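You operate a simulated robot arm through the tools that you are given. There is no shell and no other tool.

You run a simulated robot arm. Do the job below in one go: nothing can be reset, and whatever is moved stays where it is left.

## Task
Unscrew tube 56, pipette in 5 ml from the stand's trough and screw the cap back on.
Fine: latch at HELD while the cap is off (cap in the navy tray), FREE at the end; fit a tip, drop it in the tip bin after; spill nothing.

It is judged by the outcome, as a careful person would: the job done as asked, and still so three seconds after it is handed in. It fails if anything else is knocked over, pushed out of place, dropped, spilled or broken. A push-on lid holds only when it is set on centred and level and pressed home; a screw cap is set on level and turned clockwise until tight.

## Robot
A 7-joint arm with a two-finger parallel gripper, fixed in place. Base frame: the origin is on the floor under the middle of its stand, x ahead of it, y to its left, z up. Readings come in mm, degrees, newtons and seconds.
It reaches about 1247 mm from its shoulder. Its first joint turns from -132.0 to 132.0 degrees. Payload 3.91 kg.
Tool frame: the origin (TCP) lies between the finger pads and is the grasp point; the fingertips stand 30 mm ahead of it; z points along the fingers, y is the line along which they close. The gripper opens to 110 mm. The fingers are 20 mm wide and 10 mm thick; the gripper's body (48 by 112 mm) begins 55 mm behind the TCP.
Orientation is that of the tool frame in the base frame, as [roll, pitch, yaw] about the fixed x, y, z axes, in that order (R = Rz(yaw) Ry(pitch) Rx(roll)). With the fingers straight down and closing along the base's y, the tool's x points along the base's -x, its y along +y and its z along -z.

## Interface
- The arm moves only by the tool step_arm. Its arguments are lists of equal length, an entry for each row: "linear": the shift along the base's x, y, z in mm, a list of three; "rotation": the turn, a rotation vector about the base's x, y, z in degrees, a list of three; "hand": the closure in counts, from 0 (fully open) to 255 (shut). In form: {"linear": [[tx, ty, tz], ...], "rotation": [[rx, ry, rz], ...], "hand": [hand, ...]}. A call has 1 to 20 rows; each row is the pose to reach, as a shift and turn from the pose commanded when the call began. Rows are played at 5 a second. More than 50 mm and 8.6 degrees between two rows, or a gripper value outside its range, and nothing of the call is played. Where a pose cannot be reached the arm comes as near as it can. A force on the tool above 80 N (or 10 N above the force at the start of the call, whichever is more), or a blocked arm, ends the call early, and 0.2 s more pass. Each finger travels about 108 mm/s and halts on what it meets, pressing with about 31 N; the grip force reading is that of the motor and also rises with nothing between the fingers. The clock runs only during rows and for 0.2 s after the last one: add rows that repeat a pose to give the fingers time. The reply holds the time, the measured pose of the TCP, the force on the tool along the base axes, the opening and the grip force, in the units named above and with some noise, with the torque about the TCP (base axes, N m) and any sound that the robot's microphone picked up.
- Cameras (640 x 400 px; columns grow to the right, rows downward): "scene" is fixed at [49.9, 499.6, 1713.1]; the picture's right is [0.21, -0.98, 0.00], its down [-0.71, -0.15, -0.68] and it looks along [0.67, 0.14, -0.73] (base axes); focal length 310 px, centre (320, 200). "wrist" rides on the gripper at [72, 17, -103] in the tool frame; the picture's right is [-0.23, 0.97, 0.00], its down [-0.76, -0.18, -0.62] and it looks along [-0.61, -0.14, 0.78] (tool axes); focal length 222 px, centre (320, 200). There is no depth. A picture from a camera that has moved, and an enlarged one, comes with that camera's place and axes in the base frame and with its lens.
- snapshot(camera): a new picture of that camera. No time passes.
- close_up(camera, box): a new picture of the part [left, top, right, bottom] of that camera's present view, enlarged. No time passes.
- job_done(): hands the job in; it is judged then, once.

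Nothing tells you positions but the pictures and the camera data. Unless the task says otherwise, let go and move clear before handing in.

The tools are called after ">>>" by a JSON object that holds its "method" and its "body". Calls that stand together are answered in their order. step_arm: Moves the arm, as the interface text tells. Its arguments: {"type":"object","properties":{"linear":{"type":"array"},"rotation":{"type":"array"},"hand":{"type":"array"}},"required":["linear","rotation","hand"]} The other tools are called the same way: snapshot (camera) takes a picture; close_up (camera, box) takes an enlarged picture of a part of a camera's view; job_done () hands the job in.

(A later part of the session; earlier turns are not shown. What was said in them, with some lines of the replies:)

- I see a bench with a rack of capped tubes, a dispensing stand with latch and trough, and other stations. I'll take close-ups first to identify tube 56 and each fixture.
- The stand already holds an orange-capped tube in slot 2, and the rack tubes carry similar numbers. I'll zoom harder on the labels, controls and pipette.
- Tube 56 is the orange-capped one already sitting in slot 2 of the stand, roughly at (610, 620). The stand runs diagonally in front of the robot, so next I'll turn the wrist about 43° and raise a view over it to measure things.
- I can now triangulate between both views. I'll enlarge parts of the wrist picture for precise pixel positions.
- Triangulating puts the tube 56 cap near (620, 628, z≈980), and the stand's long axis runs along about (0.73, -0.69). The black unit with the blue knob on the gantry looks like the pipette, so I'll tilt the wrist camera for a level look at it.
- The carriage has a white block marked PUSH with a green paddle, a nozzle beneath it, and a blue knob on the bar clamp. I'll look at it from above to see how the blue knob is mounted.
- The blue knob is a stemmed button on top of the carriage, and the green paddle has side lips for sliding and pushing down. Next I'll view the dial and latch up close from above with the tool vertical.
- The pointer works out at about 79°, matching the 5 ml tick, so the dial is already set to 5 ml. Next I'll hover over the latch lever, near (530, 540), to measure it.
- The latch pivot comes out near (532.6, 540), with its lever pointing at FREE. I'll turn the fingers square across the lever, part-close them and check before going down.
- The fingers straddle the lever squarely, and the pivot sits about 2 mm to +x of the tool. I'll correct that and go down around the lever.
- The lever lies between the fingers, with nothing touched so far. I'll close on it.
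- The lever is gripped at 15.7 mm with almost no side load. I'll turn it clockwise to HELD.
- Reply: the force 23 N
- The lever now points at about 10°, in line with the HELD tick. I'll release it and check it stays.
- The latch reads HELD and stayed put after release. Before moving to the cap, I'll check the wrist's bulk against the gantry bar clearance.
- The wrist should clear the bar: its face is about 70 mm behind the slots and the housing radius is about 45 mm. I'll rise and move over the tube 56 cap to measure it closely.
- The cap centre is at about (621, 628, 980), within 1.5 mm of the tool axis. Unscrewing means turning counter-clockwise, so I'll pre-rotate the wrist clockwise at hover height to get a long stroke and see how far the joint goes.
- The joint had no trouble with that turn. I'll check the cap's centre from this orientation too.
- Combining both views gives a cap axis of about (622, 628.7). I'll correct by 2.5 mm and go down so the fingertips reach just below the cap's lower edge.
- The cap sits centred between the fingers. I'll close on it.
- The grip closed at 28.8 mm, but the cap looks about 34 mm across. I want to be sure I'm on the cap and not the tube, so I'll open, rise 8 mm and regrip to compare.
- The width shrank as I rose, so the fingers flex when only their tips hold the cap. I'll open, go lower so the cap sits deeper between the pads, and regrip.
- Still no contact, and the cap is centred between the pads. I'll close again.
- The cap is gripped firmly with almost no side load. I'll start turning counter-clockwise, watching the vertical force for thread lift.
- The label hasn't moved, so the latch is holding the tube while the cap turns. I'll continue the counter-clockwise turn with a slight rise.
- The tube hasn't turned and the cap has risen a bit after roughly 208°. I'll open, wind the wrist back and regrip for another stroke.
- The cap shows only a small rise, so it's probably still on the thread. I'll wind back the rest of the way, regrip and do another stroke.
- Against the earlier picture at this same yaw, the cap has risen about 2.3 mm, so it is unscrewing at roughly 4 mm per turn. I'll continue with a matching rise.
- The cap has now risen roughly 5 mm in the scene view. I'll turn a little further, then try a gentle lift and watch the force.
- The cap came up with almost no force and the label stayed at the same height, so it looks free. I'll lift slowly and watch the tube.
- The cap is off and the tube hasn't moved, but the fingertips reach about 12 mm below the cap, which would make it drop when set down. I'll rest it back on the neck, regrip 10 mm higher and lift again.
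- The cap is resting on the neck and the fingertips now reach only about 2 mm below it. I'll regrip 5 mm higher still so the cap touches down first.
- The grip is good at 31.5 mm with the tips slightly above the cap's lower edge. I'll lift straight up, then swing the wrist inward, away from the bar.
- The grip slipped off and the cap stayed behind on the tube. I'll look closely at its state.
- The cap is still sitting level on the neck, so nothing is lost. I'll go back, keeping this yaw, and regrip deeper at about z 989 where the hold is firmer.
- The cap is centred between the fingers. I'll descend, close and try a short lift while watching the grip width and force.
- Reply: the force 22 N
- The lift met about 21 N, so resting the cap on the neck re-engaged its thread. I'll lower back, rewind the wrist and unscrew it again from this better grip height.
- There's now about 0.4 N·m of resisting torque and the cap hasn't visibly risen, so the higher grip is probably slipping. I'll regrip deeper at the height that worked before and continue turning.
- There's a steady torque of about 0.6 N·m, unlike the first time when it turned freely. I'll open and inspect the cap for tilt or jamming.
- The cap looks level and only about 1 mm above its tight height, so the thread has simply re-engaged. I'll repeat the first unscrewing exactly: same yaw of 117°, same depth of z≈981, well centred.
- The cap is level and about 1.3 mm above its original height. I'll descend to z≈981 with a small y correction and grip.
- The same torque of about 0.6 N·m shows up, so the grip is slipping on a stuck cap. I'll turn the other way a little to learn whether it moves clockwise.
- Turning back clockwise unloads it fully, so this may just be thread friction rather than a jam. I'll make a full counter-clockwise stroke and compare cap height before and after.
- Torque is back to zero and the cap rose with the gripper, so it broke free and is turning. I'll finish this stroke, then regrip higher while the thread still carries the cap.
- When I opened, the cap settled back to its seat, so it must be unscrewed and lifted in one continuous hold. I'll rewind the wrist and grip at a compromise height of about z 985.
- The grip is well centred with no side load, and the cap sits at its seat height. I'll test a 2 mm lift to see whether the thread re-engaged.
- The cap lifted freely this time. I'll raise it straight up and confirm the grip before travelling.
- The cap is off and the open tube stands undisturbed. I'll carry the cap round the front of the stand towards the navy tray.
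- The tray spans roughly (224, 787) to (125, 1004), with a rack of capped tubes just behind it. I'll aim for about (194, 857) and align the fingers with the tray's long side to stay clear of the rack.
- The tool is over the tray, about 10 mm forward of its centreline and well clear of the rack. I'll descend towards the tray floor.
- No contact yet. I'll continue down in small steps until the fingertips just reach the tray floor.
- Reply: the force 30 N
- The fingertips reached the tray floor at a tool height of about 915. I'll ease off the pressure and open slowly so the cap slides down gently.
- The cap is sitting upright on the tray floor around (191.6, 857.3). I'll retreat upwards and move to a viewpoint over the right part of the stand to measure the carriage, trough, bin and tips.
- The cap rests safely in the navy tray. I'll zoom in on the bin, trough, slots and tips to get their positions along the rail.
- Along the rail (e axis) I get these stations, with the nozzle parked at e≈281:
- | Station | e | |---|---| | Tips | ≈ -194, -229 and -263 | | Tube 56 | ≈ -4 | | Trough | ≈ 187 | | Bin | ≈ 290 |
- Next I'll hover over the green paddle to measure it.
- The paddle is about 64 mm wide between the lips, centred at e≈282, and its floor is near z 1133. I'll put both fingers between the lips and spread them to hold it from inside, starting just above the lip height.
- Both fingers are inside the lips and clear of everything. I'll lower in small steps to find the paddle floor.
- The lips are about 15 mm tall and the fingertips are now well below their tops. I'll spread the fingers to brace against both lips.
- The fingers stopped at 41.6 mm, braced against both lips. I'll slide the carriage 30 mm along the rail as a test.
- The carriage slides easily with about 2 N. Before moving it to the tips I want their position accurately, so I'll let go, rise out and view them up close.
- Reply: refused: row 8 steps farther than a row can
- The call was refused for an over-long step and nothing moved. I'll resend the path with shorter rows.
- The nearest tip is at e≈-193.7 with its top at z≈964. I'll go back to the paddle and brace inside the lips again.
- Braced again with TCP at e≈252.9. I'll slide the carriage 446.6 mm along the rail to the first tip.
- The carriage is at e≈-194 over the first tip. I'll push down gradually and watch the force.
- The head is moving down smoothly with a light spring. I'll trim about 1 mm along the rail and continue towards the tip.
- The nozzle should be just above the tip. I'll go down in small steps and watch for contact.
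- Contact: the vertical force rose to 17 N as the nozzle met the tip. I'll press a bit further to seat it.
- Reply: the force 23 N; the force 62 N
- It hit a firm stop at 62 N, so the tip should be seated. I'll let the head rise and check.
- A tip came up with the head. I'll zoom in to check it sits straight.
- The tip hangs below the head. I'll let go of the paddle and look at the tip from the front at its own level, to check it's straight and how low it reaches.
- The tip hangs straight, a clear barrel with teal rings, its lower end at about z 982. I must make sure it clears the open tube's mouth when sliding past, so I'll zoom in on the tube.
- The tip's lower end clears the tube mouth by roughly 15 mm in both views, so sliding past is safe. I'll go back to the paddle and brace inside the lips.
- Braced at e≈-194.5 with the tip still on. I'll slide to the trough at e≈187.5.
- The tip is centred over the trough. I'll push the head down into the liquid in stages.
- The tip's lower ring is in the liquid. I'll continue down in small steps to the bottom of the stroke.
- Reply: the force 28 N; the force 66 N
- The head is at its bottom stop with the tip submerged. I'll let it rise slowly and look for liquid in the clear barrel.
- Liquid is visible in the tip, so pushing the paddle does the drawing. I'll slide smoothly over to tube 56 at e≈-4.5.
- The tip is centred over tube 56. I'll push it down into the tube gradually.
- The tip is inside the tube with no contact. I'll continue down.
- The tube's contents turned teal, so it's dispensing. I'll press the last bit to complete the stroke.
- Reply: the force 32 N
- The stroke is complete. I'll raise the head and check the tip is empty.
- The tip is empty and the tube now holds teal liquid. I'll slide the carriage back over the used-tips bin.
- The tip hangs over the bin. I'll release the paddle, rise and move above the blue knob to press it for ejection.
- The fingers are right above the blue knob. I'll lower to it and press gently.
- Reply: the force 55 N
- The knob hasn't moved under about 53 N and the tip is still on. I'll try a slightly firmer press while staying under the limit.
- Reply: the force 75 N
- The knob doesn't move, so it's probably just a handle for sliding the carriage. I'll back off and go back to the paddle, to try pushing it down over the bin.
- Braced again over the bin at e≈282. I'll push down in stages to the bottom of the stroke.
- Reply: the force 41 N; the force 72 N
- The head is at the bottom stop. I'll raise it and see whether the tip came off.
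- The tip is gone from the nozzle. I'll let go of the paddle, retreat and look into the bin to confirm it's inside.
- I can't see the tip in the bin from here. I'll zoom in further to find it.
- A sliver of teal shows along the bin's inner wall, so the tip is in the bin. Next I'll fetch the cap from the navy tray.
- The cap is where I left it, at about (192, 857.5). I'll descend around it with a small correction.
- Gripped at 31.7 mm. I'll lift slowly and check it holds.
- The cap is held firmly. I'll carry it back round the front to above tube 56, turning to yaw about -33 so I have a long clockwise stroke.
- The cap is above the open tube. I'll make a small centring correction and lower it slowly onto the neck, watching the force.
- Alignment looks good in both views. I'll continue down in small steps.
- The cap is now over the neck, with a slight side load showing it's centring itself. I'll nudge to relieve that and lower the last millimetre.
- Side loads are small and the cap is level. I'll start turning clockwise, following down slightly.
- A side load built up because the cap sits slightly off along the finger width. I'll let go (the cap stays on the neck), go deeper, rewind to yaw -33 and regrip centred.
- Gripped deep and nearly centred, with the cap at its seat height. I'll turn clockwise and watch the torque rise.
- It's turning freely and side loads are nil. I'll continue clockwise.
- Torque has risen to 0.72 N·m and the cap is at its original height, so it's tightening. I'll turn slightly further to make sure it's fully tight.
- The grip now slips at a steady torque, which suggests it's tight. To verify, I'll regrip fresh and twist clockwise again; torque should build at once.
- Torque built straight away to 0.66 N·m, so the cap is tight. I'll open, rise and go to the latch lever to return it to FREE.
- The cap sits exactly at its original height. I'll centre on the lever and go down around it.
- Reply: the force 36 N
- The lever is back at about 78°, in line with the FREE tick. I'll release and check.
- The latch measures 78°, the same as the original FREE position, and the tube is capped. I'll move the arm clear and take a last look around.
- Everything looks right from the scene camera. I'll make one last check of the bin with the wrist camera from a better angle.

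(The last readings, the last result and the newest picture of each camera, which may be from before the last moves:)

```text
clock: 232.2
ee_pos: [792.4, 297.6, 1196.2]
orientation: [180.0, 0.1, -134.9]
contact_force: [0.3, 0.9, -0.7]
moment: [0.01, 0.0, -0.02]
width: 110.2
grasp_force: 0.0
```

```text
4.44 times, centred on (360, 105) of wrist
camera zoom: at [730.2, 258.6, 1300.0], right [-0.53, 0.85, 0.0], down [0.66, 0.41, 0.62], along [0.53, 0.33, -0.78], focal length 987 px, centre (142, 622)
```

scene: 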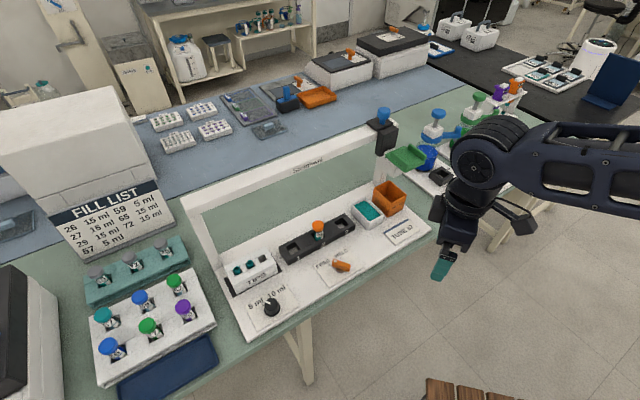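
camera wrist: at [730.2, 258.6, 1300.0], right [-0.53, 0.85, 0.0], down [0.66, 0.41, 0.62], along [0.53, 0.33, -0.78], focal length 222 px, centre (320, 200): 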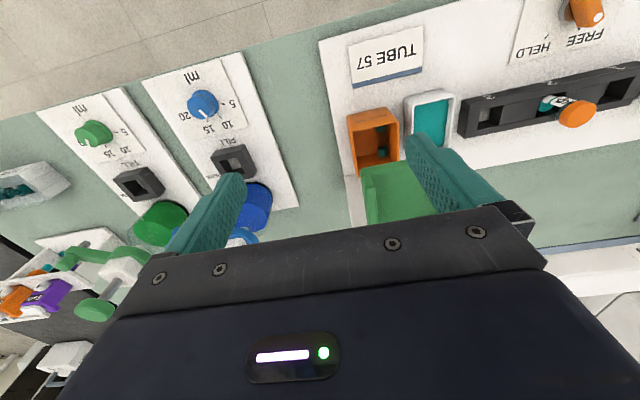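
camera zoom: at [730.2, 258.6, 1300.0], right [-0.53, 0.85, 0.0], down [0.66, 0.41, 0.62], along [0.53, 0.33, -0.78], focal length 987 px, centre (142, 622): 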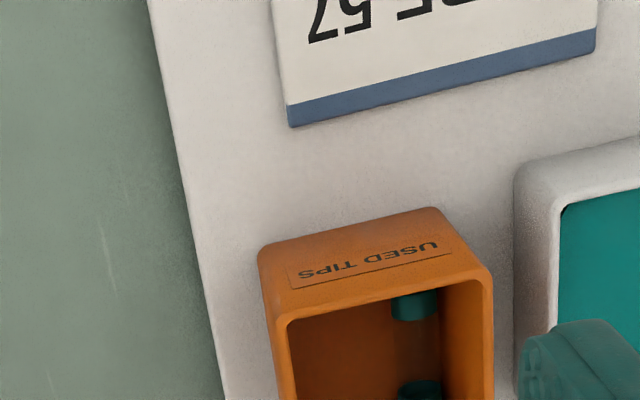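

The used tip is lying in the bin. I'll back the arm away, clear of everything.

>>> {"method": "step_arm", "body": {"linear": [[-10, 0, 30], [-30, 5, 65], [-55, 15, 95], [-85, 25, 120], [-115, 30, 135], [-115, 30, 135], [-115, 30, 135], [-115, 30, 135], [-115, 30, 135]], "rotation": [[0, 0, 0], [0, 0, 0], [0, 0, 0], [0, 0, 0], [0, 0, 0], [0, 0, 0], [0, 0, 0], [0, 0, 0], [0, 0, 0]], "hand": [0, 0, 0, 0, 0, 0, 0, 0, 0]}}

>>> {"method": "close_up", "body": {"camera": "scene", "box": [270, 190, 390, 290]}}

```text
clock: 234.2
ee_pos: [676.8, 329.9, 1331.7]
orientation: [-179.9, 0.0, -135.0]
contact_force: [-0.4, 0.7, -0.3]
moment: [0.04, 0.02, -0.02]
width: 109.8
grasp_force: 0.1
```

```text
4.00 times, centred on (330, 240) of scene
camera zoom: at [49.9, 499.6, 1713.1], right [0.21, -0.98, 0.0], down [-0.71, -0.15, -0.68], along [0.67, 0.14, -0.73], focal length 1239 px, centre (280, 40)
```

zoom: 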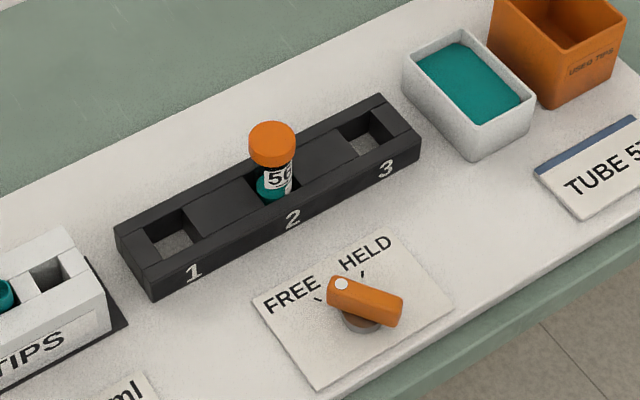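

Tube 56 is filled and capped tight, the latch is at FREE, the used tip is in the bin and I can see no spills. The arm is clear, so I'm handing the job in.

>>> {"method": "job_done", "body": {}}

```text
The job is handed in.
```

Tube 56 has its 5 ml from the stand's trough and the cap is screwed back on tight. I handed the job in with the latch at FREE and the arm clear.

- **Volume:** the dial already pointed at 5 ml, so I left it there. I drew once from the trough and dispensed once into tube 56. The liquid level rose, but I couldn't read 5 ml off the tube's own marks.
- **Cap:** it took several grips to get off. It settled back onto the neck and re-tightened, so I had to unscrew it again. While it was off it sat in the navy tray, released about 10 mm above the floor and landing upright. At the end, a fresh clockwise twist met firm resistance straight away.
- **Latch:** it was at HELD the whole time the cap was off and back at FREE at the end.
- **Tip:** I fitted one from the rack, and the used tip is lying in the bin.
- **Blue knob:** I pressed it, up to about 72 N, thinking it was the tip ejector. It didn't move. The tip came off when I pushed the green paddle down over the bin.

I saw no spills, and the tube racks and other fixtures were where they started. The carriage is back over the bin, where it was parked.
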